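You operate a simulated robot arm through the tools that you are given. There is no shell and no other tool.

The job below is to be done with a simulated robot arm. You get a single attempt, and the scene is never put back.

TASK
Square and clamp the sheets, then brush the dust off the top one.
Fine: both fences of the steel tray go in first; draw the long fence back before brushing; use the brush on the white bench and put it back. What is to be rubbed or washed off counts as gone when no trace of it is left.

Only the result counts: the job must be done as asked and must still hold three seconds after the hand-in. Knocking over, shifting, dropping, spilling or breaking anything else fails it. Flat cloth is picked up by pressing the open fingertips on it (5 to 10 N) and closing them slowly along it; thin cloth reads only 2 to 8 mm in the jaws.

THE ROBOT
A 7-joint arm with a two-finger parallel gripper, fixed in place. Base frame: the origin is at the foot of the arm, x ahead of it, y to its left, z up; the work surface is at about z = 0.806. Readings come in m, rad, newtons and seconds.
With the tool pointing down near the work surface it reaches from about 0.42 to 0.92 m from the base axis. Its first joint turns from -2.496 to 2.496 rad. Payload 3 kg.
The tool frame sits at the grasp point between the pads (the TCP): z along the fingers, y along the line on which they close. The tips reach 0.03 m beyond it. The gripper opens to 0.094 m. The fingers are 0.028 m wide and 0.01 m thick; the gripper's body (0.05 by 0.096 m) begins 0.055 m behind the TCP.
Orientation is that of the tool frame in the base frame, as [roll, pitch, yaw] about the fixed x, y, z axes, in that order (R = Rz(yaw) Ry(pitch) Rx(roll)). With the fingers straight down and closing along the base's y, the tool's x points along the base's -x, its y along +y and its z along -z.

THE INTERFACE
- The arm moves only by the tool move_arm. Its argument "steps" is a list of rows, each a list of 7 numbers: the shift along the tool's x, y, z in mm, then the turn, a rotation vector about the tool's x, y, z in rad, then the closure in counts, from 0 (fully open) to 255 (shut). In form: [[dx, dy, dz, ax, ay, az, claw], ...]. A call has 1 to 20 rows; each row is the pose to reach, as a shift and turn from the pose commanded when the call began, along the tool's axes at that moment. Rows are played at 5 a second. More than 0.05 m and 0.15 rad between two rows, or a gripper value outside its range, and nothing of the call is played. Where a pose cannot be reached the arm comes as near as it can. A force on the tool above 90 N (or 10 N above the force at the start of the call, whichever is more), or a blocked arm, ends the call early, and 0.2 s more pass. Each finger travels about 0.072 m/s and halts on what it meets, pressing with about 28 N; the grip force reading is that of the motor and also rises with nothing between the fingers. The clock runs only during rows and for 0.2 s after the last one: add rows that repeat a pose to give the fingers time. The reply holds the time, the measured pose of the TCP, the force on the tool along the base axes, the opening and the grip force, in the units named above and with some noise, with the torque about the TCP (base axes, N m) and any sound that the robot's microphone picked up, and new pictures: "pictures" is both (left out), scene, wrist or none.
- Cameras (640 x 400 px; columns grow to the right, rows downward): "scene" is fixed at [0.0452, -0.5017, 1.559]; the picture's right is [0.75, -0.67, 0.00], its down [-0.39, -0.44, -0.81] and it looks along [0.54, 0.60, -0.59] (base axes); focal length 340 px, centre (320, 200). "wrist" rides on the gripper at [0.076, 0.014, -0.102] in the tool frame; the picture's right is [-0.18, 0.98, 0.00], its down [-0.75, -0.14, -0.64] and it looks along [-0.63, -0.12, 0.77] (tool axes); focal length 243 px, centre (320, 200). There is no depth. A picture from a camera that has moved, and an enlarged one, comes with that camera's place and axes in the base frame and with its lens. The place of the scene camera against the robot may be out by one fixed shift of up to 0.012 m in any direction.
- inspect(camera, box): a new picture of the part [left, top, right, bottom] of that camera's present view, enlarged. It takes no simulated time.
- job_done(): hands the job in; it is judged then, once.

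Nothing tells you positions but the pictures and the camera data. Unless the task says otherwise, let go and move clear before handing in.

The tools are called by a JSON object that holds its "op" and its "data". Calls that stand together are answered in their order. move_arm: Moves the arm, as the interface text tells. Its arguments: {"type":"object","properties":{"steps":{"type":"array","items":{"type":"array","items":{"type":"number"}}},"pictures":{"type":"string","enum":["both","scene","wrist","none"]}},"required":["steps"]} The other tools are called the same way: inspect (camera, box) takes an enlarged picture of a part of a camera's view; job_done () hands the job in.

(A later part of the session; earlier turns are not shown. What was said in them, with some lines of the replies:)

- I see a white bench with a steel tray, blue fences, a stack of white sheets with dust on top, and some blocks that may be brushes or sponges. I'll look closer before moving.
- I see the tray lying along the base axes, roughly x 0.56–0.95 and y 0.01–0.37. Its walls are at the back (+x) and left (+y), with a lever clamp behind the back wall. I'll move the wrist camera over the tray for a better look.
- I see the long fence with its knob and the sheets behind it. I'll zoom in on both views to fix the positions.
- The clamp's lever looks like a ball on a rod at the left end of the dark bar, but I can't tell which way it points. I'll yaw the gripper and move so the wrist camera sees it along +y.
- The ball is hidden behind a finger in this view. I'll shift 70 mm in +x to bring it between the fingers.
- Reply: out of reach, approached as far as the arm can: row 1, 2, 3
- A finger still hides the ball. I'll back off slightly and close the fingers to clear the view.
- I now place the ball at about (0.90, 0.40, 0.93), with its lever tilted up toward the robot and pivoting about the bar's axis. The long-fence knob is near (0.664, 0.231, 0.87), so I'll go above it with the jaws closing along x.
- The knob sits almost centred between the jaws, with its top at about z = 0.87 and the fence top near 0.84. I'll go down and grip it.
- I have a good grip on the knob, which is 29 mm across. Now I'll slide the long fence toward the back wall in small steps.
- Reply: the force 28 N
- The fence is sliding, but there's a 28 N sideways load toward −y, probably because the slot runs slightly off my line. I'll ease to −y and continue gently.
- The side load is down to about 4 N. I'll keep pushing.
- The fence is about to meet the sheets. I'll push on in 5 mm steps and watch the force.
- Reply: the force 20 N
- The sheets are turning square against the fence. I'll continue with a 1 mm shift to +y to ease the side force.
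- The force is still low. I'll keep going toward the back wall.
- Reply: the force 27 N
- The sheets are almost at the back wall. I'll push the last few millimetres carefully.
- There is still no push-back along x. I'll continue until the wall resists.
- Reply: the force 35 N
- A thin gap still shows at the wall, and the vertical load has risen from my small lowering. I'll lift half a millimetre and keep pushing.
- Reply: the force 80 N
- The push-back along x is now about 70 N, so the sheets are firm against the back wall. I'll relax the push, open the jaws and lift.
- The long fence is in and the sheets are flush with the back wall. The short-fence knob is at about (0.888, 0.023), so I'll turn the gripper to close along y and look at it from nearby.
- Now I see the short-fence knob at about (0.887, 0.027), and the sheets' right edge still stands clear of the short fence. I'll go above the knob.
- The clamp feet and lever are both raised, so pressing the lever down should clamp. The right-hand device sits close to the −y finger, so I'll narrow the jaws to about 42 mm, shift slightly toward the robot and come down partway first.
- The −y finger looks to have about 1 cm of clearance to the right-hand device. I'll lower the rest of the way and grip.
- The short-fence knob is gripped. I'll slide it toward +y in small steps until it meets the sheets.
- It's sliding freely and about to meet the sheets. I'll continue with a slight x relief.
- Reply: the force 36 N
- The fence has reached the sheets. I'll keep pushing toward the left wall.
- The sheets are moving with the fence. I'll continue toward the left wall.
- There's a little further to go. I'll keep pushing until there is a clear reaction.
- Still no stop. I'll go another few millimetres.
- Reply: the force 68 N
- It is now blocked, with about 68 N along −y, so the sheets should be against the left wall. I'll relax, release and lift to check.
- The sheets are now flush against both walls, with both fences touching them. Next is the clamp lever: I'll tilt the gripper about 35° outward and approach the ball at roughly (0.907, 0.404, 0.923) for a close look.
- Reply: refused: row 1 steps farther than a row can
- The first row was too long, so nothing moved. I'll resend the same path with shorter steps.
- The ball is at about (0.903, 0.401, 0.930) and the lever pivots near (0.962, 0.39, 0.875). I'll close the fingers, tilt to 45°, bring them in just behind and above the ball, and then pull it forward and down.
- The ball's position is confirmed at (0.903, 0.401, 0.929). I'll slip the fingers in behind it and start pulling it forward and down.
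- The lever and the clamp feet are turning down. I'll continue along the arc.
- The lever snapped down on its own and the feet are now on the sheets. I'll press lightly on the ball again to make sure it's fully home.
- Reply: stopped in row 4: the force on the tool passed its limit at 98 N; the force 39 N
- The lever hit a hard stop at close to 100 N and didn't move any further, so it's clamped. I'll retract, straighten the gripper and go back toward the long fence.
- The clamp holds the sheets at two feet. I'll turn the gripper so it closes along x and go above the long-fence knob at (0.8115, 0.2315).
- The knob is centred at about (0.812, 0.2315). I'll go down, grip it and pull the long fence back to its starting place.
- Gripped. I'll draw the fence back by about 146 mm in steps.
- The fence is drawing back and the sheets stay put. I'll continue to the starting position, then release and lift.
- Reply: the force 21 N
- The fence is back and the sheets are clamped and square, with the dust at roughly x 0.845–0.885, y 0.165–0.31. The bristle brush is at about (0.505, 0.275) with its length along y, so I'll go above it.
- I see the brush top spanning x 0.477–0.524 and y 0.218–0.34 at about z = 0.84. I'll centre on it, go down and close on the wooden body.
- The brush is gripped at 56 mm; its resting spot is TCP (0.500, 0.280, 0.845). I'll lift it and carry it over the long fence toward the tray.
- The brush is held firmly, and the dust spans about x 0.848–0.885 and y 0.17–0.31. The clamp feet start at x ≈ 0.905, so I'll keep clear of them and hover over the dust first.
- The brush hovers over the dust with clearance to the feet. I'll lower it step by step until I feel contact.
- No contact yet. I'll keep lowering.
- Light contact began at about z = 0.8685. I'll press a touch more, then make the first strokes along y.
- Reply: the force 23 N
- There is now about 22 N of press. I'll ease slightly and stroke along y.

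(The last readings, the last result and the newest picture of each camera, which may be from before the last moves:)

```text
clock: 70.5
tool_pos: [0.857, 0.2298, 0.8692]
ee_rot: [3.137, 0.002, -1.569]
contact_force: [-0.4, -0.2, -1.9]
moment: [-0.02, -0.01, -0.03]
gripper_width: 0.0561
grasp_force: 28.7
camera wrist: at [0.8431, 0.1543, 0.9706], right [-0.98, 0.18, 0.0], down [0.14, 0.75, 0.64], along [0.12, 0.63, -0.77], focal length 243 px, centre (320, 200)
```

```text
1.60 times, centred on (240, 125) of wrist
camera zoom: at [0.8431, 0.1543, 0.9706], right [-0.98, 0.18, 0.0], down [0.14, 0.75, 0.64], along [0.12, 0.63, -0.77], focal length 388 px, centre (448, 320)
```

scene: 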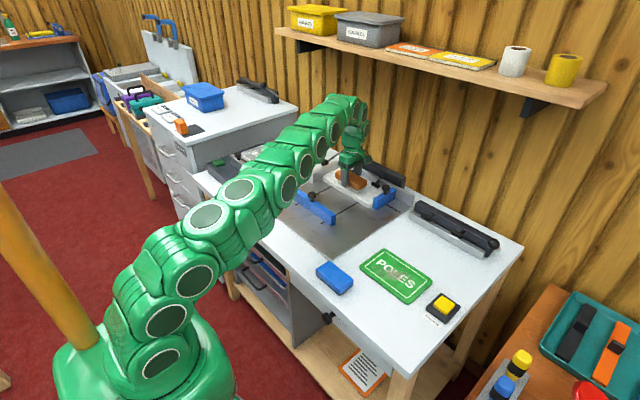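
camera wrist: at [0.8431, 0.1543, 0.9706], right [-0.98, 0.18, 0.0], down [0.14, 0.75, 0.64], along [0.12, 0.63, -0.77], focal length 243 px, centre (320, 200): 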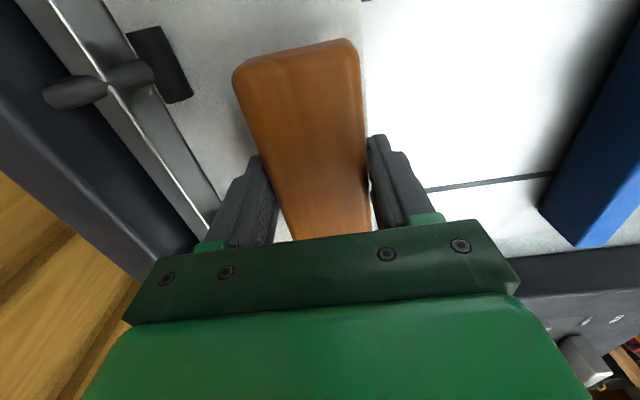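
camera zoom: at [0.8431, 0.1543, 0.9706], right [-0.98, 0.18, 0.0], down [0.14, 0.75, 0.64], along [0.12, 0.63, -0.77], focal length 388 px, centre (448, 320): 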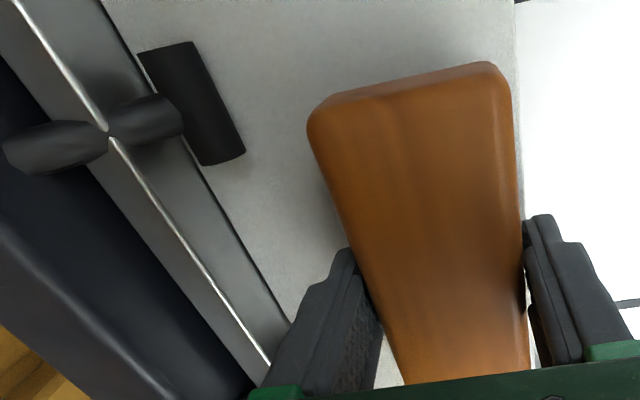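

Contact was lost at this height, so I'll press about 0.9 mm lower and stroke again, adding some passes at higher x in the middle.

{"op": "move_arm", "data": {"steps": [[0, 0, 0.5, 0, 0, 0, 255], [0, 0, 0.9, 0, 0, 0, 255], [-10, 0, 0.9, 0, 0, 0, 255], [-20, 0, 0.9, 0, 0, 0, 255], [-32, 0, 0.9, 0, 0, 0, 255], [-20, 0, 0.9, 0, 0, 0, 255], [-8, 0, 0.9, 0, 0, 0, 255], [4, 0, 0.9, 0, 0, 0, 255], [16, 0, 0.9, 0, 0, 0, 255], [28, 0, 0.9, 0, 0, 0, 255], [36, 0, 0.9, 0, 0, 0, 255], [24, 0, 0.9, 0, 0, 0, 255], [12, -4, 0.9, 0, 0, 0, 255], [6, -9, 0.9, 0, 0, 0, 255], [-4, -9, 0.9, 0, 0, 0, 255], [10, -9, 0.9, 0, 0, 0, 255], [20, -9, 0.9, 0, 0, 0, 255], [8, -9, 0.9, 0, 0, 0, 255]], "pictures": "none"}}

{"op": "move_arm", "data": {"steps": [[0, 5, -15, 0, 0, 0, 255], [0, 35, -40, 0, 0, 0, 255], [0, 75, -70, 0, 0, 0, 255], [0, 115, -80, 0, 0, 0, 255], [0, 115, -80, 0, 0, 0, 255]]}}

{"op": "inspect", "data": {"camera": "scene", "box": [310, 130, 430, 220]}}

{"op": "inspect", "data": {"camera": "wrist", "box": [0, 0, 340, 220]}}

```text
clock: 74.3
tool_pos: [0.8681, 0.2209, 0.8669]
ee_rot: [3.139, 0.003, -1.57]
contact_force: [-0.6, -3.4, 11.0]
moment: [0.13, -0.07, 0.05]
gripper_width: 0.0557
grasp_force: 28.0
```

```text
clock: 75.5
tool_pos: [0.7531, 0.2234, 0.9488]
ee_rot: [3.137, 0.004, -1.571]
contact_force: [-0.7, 1.0, -0.7]
moment: [-0.02, -0.04, -0.02]
gripper_width: 0.0557
grasp_force: 28.1
camera wrist: at [0.7385, 0.1474, 1.0492], right [-0.98, 0.18, 0.0], down [0.14, 0.75, 0.64], along [0.12, 0.63, -0.77], focal length 243 px, centre (320, 200)
```

scene: 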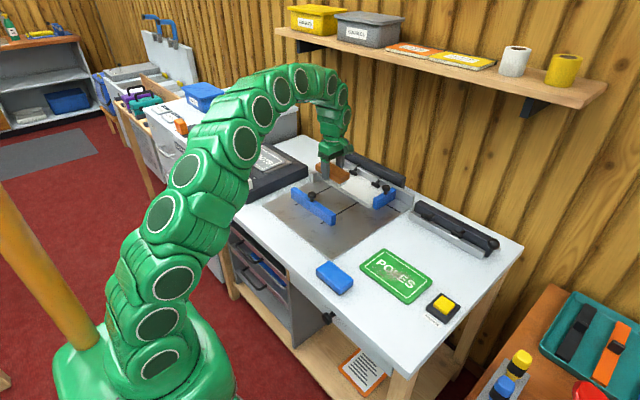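
wrist: 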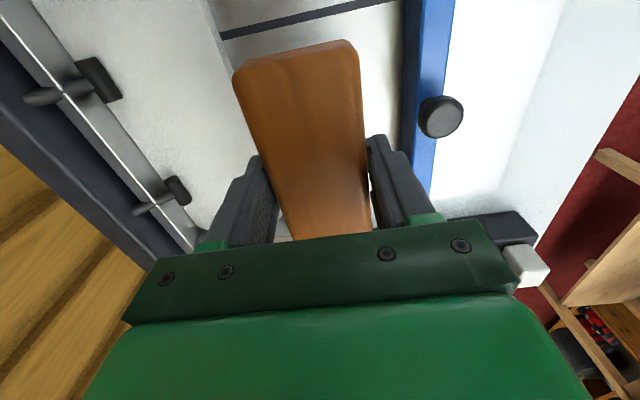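

```text
4.44 times, centred on (370, 175) of scene
camera zoom: at [0.0452, -0.5017, 1.559], right [0.75, -0.67, 0.0], down [-0.39, -0.44, -0.81], along [0.54, 0.6, -0.59], focal length 1513 px, centre (98, 311)
```

zoom: 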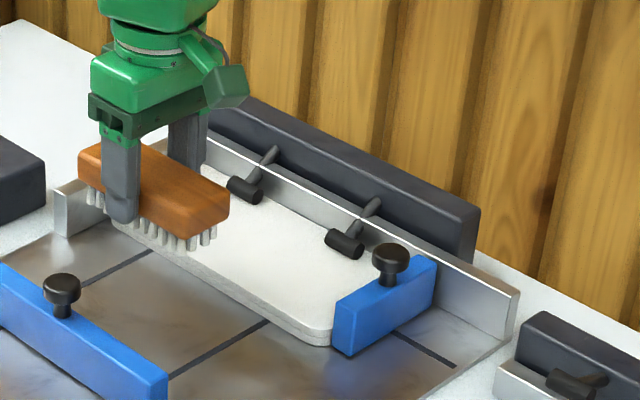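

```text
1.82 times, centred on (170, 110) of wrist
camera zoom: at [0.7385, 0.1474, 1.0492], right [-0.98, 0.18, 0.0], down [0.14, 0.75, 0.64], along [0.12, 0.63, -0.77], focal length 441 px, centre (593, 364)
```

zoom: 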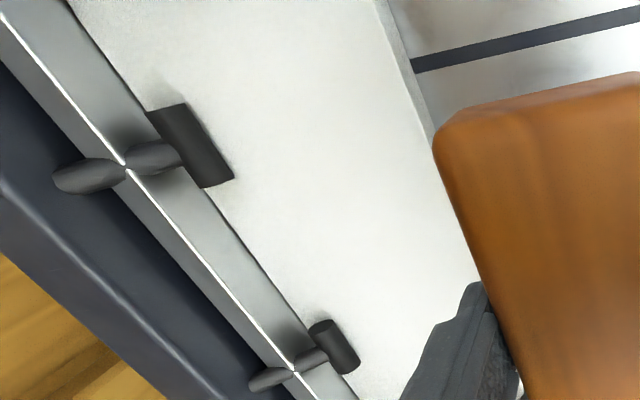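

The sheet looks clean so far. I'll zoom in to check for faint traces.

{"op": "inspect", "data": {"camera": "wrist", "box": [90, 0, 250, 120]}}

{"op": "inspect", "data": {"camera": "wrist", "box": [130, 90, 270, 200]}}

{"op": "inspect", "data": {"camera": "scene", "box": [340, 160, 400, 205]}}

```text
3.33 times, centred on (170, 60) of wrist
camera zoom: at [0.7385, 0.1474, 1.0492], right [-0.98, 0.18, 0.0], down [0.14, 0.75, 0.64], along [0.12, 0.63, -0.77], focal length 809 px, centre (820, 667)
```

zoom: 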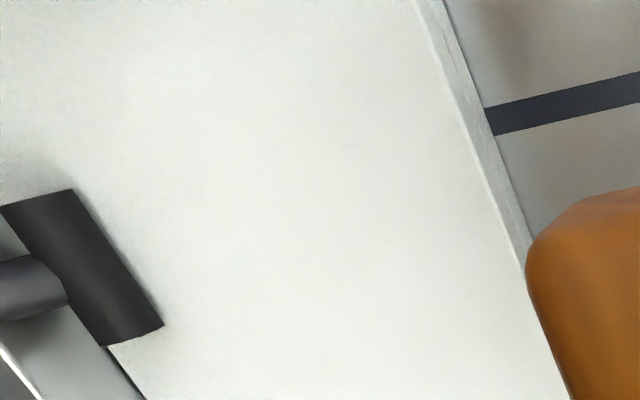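

```text
3.64 times, centred on (200, 145) of wrist
camera zoom: at [0.7385, 0.1474, 1.0492], right [-0.98, 0.18, 0.0], down [0.14, 0.75, 0.64], along [0.12, 0.63, -0.77], focal length 882 px, centre (756, 400)
```

zoom: 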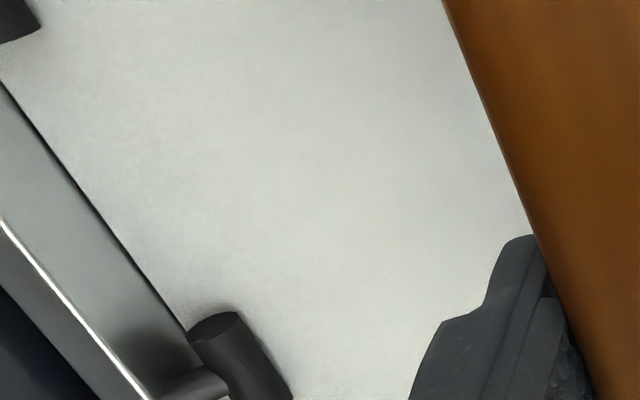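

```text
8.89 times, centred on (370, 182) of scene
camera zoom: at [0.0452, -0.5017, 1.559], right [0.75, -0.67, 0.0], down [-0.39, -0.44, -0.81], along [0.54, 0.6, -0.59], focal length 3026 px, centre (-124, 356)
```

zoom: 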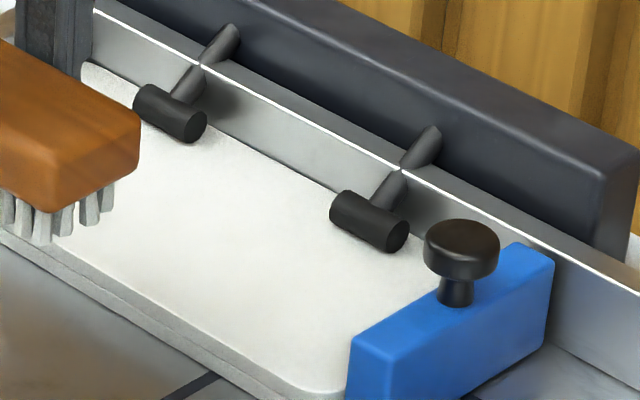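

All visible parts are clean. I'll step back toward the robot to view the far (+y) end of the sheet before returning the brush.

{"op": "move_arm", "data": {"steps": [[0, 35, -10, 0, 0, 0, 255], [0, 75, -15, 0, 0, 0, 255], [-20, 110, -15, 0, 0, 0, 255], [-20, 110, -15, 0, 0, 0, 255]]}}

{"op": "inspect", "data": {"camera": "wrist", "box": [0, 0, 260, 200]}}

{"op": "inspect", "data": {"camera": "scene", "box": [315, 155, 405, 215]}}

```text
clock: 76.5
tool_pos: [0.6436, 0.2414, 0.9632]
ee_rot: [3.139, 0.003, -1.569]
contact_force: [1.2, -0.2, -1.8]
moment: [-0.02, -0.01, 0.0]
gripper_width: 0.0562
grasp_force: 27.9
camera wrist: at [0.6289, 0.1662, 1.0641], right [-0.98, 0.18, 0.0], down [0.14, 0.75, 0.64], along [0.12, 0.63, -0.76], focal length 243 px, centre (320, 200)
```

scene: 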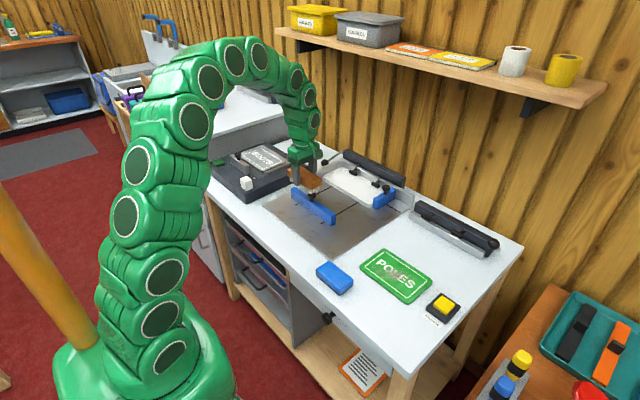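
wrist: 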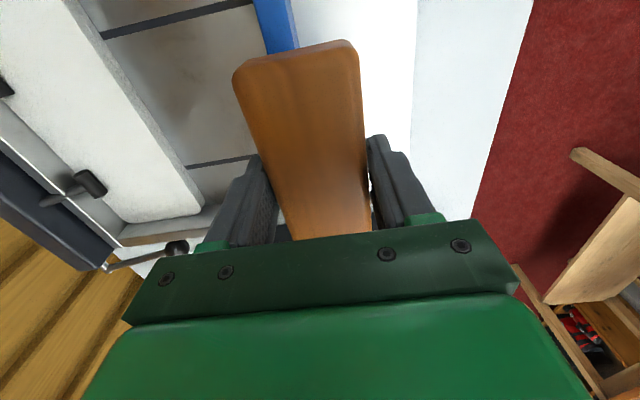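

```text
2.00 times, centred on (130, 100) of wrist
camera zoom: at [0.6289, 0.1662, 1.0641], right [-0.98, 0.18, 0.0], down [0.14, 0.75, 0.64], along [0.12, 0.63, -0.76], focal length 485 px, centre (700, 400)
```

zoom: 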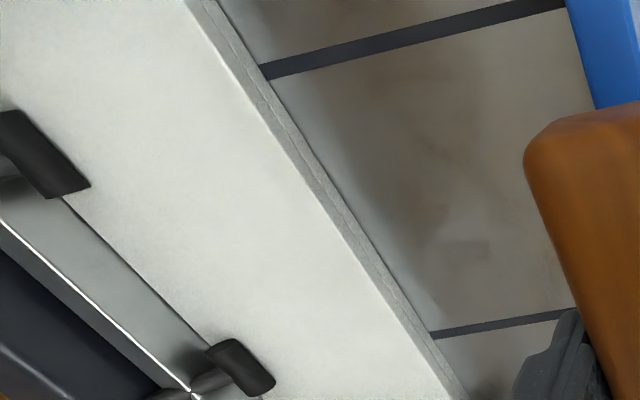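

```text
6.67 times, centred on (360, 185) of scene
camera zoom: at [0.0452, -0.5017, 1.559], right [0.75, -0.67, 0.0], down [-0.39, -0.44, -0.81], along [0.54, 0.6, -0.59], focal length 2270 px, centre (53, 300)
```

zoom: 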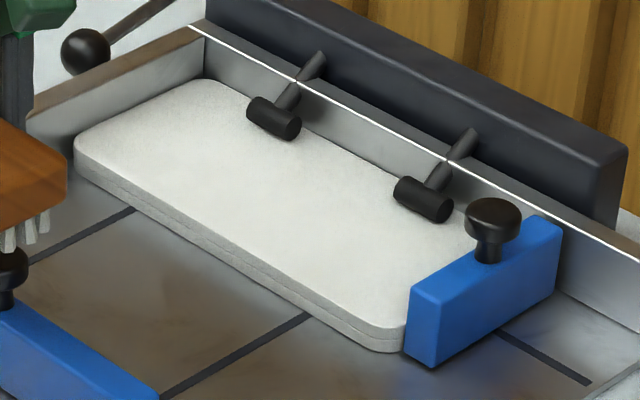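

The sheet looks clean from both views and the stack is square under the clamp. I'll take one tighter zoom of the dust area to be sure.

{"op": "inspect", "data": {"camera": "wrist", "box": [30, 40, 130, 110]}}

{"op": "inspect", "data": {"camera": "wrist", "box": [80, 110, 210, 220]}}

{"op": "inspect", "data": {"camera": "scene", "box": [330, 168, 375, 198]}}

```text
5.71 times, centred on (80, 75) of wrist
camera zoom: at [0.6289, 0.1662, 1.0641], right [-0.98, 0.18, 0.0], down [0.14, 0.75, 0.64], along [0.12, 0.63, -0.76], focal length 1386 px, centre (1691, 914)
```

zoom: 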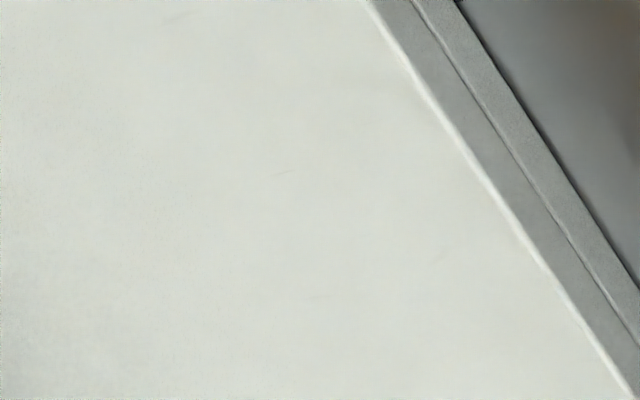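

```text
3.64 times, centred on (145, 165) of wrist
camera zoom: at [0.6289, 0.1662, 1.0641], right [-0.98, 0.18, 0.0], down [0.14, 0.75, 0.64], along [0.12, 0.63, -0.76], focal length 882 px, centre (956, 327)
```

zoom: 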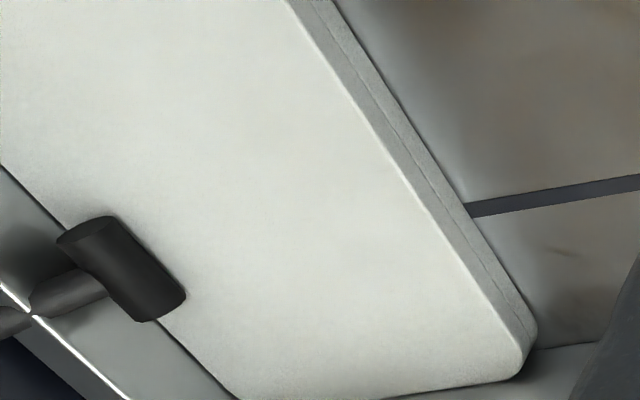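

```text
13.33 times, centred on (352, 183) of scene
camera zoom: at [0.0452, -0.5017, 1.559], right [0.75, -0.67, 0.0], down [-0.39, -0.44, -0.81], along [0.54, 0.6, -0.59], focal length 4540 px, centre (-113, 427)
```

zoom: 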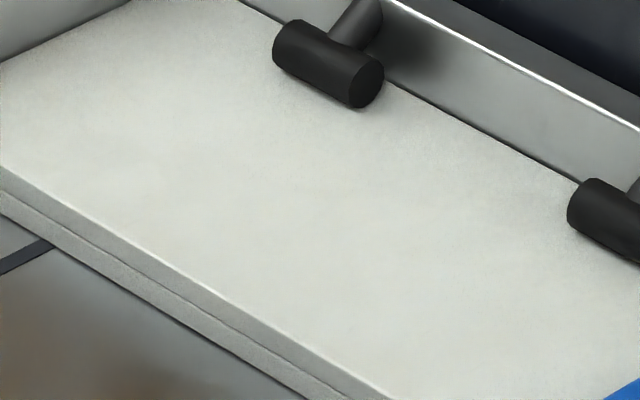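

The dust is fully gone. I'll carry the brush back to where it was and lower it close to the bench.

{"op": "move_arm", "data": {"steps": [[-12, 40, 0, 0, 0, 0, 255], [-25, 80, 0, 0, 0, 0, 255], [-38, 120, 0, 0, 0, 0, 255], [-38.5, 143.7, 10, 0, 0, 0, 255], [-38.5, 143.7, 50, 0, 0, 0, 255], [-38.5, 143.7, 90, 0, 0, 0, 255], [-38.5, 143.7, 110, 0, 0, 0, 255], [-38.5, 143.7, 114, 0, 0, 0, 255], [-38.5, 143.7, 114, 0, 0, 0, 255]]}}

{"op": "inspect", "data": {"camera": "scene", "box": [220, 170, 320, 250]}}

```text
clock: 78.5
tool_pos: [0.4994, 0.2814, 0.8487]
ee_rot: [3.138, 0.002, -1.568]
contact_force: [0.5, 0.3, -2.0]
moment: [-0.01, -0.01, -0.02]
gripper_width: 0.0562
grasp_force: 28.1
camera wrist: at [0.4846, 0.2055, 0.9504], right [-0.98, 0.18, 0.0], down [0.14, 0.75, 0.64], along [0.12, 0.63, -0.77], focal length 243 px, centre (320, 200)
```

scene: 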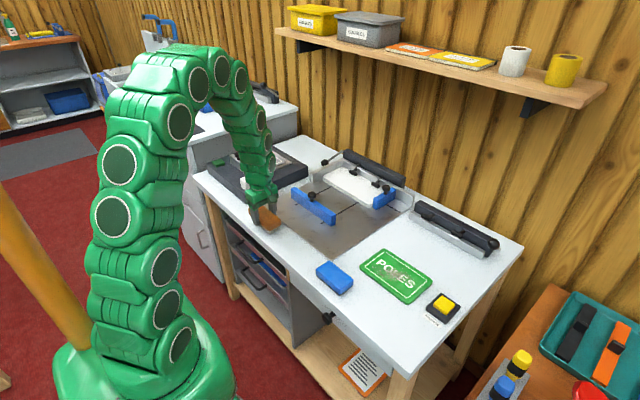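
wrist: 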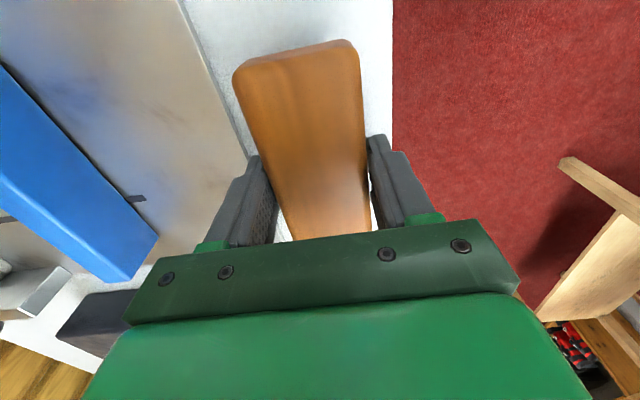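

```text
5.00 times, centred on (270, 210) of scene
camera zoom: at [0.0452, -0.5017, 1.559], right [0.75, -0.67, 0.0], down [-0.39, -0.44, -0.81], along [0.54, 0.6, -0.59], focal length 1702 px, centre (570, 150)
```

zoom: 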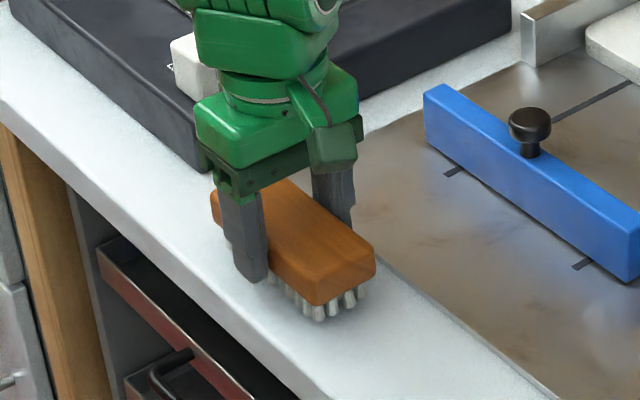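

The brush is just above its resting spot. I'll lower the last few millimetres and feel for contact.

{"op": "move_arm", "data": {"steps": [[1, 0, 1, 0, 0, 0, 255], [1, 0, 2, 0, 0, 0, 255], [1, 0, 3, 0, 0, 0, 255], [1, 0, 3, 0, 0, 0, 255]], "pictures": "none"}}

{"op": "move_arm", "data": {"steps": [[0, 0, 0.7, 0, 0, 0, 255], [0, 0, 0.7, 0, 0, 0, 255]], "pictures": "none"}}

```text
clock: 79.5
tool_pos: [0.4986, 0.2796, 0.8441]
ee_rot: [3.138, 0.003, -1.57]
contact_force: [-0.5, 0.5, -1.3]
moment: [-0.01, -0.02, 0.02]
gripper_width: 0.056
grasp_force: 27.9
```

```text
clock: 80.1
tool_pos: [0.4999, 0.2786, 0.8455]
ee_rot: [3.136, 0.002, -1.571]
contact_force: [-0.3, 0.0, -0.7]
moment: [0.0, 0.01, 0.03]
gripper_width: 0.056
grasp_force: 28.3
```

{"op": "move_arm", "data": {"steps": [[0, 0, 0.7, 0, 0, 0, 255], [0, 0, 0.7, 0, 0, 0, 255]], "pictures": "none"}}

{"op": "move_arm", "data": {"steps": [[0, 0, 0.6, 0, 0, 0, 255], [0, 0, 0.6, 0, 0, 0, 255]], "pictures": "none"}}

```text
clock: 80.7
tool_pos: [0.5, 0.2787, 0.8459]
ee_rot: [3.139, 0.004, -1.569]
contact_force: [0.7, -0.9, -1.7]
moment: [0.03, -0.02, 0.01]
gripper_width: 0.056
grasp_force: 28.3
```

```text
clock: 81.3
tool_pos: [0.4976, 0.2779, 0.8444]
ee_rot: [3.141, 0.003, -1.571]
contact_force: [-2.3, -1.3, 7.3]
moment: [0.1, -0.05, 0.02]
gripper_width: 0.0556
grasp_force: 27.9
```

The brush has touched the bench. I'll open the jaws slowly and lift straight up.

{"op": "move_arm", "data": {"steps": [[0, 0, 0, 0, 0, 0, 90], [0, 0, 0, 0, 0, 0, 60], [0, 0, 0, 0, 0, 0, 0], [0, 0, 0, 0, 0, 0, 0], [0, 0, -30, 0, 0, 0, 0], [0, 0, -70, 0, 0, 0, 0], [0, 0, -115, 0, 0, 0, 0], [0, 0, -160, 0, 0, 0, 0], [0, 0, -200, 0, 0, 0, 0], [0, 0, -200, 0, 0, 0, 0]]}}

{"op": "inspect", "data": {"camera": "scene", "box": [220, 130, 420, 260]}}

{"op": "inspect", "data": {"camera": "scene", "box": [220, 170, 320, 250]}}

{"op": "inspect", "data": {"camera": "scene", "box": [310, 140, 410, 220]}}

```text
clock: 83.5
tool_pos: [0.497, 0.2794, 1.0431]
ee_rot: [3.137, 0.004, -1.569]
contact_force: [0.2, -0.4, 0.4]
moment: [0.04, 0.04, 0.0]
gripper_width: 0.094
grasp_force: 0.0
camera wrist: at [0.4821, 0.2037, 1.1444], right [-0.98, 0.18, 0.0], down [0.14, 0.75, 0.64], along [0.12, 0.63, -0.77], focal length 243 px, centre (320, 200)
```

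scene: 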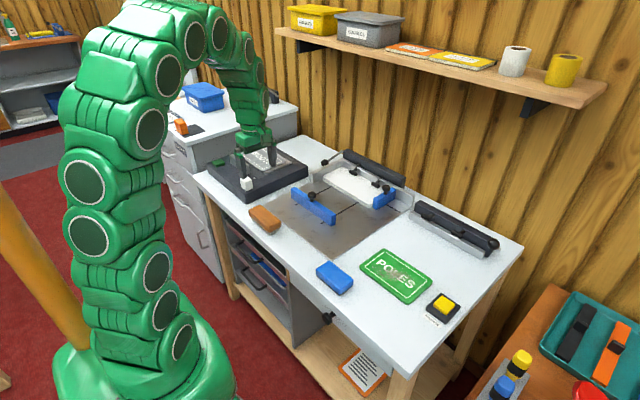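
wrist: 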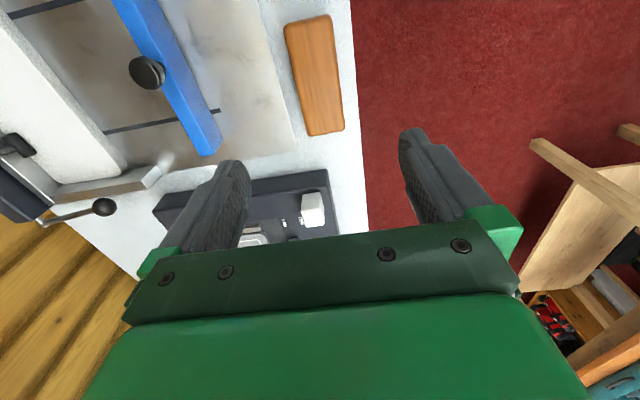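

```text
3.08 times, centred on (320, 195) of scene
camera zoom: at [0.0452, -0.5017, 1.559], right [0.75, -0.67, 0.0], down [-0.39, -0.44, -0.81], along [0.54, 0.6, -0.59], focal length 1048 px, centre (320, 215)
```

zoom: 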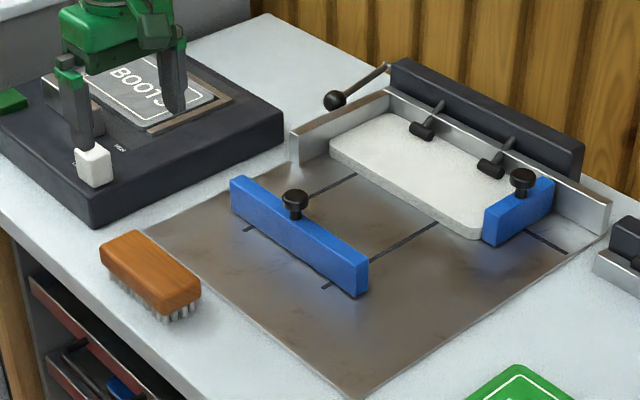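

```text
5.00 times, centred on (270, 210) of scene
camera zoom: at [0.0452, -0.5017, 1.559], right [0.75, -0.67, 0.0], down [-0.39, -0.44, -0.81], along [0.54, 0.6, -0.59], focal length 1702 px, centre (570, 150)
```

zoom: 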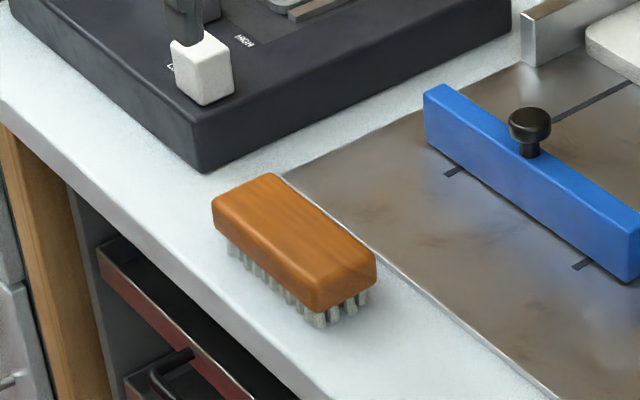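

```text
5.00 times, centred on (360, 180) of scene
camera zoom: at [0.0452, -0.5017, 1.559], right [0.75, -0.67, 0.0], down [-0.39, -0.44, -0.81], along [0.54, 0.6, -0.59], focal length 1702 px, centre (120, 300)
```

zoom: 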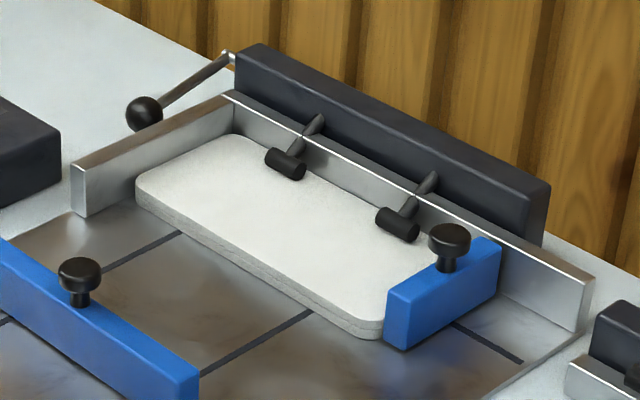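

The sheets are square and clamped, the dust is gone, and the long fence is drawn back. The brush is in its place and the gripper is empty and clear, so I'm handing in.

{"op": "job_done", "data": {}}

```text
The job is handed in.
```

The sheets are squared against both tray walls and clamped, and the top one is brushed clean. I handed the job in, and no verdict came back with it.

- **Fences:** I pushed both in until the sheets were tight against the walls. I drew the long fence back to its starting place before brushing; the short one is still in against the sheets.
- **Clamp:** The lever went down to a hard stop, and both clamp feet are on the sheets.
- **Dust:** None shows in close-up pictures from either camera, including the end of the sheet by the left wall.
- **Brush:** I used the bristle brush from the white bench and put it back within about 2 mm of where it was.

The later pictures show nothing else knocked over or moved. The gripper is open and clear of the bench.
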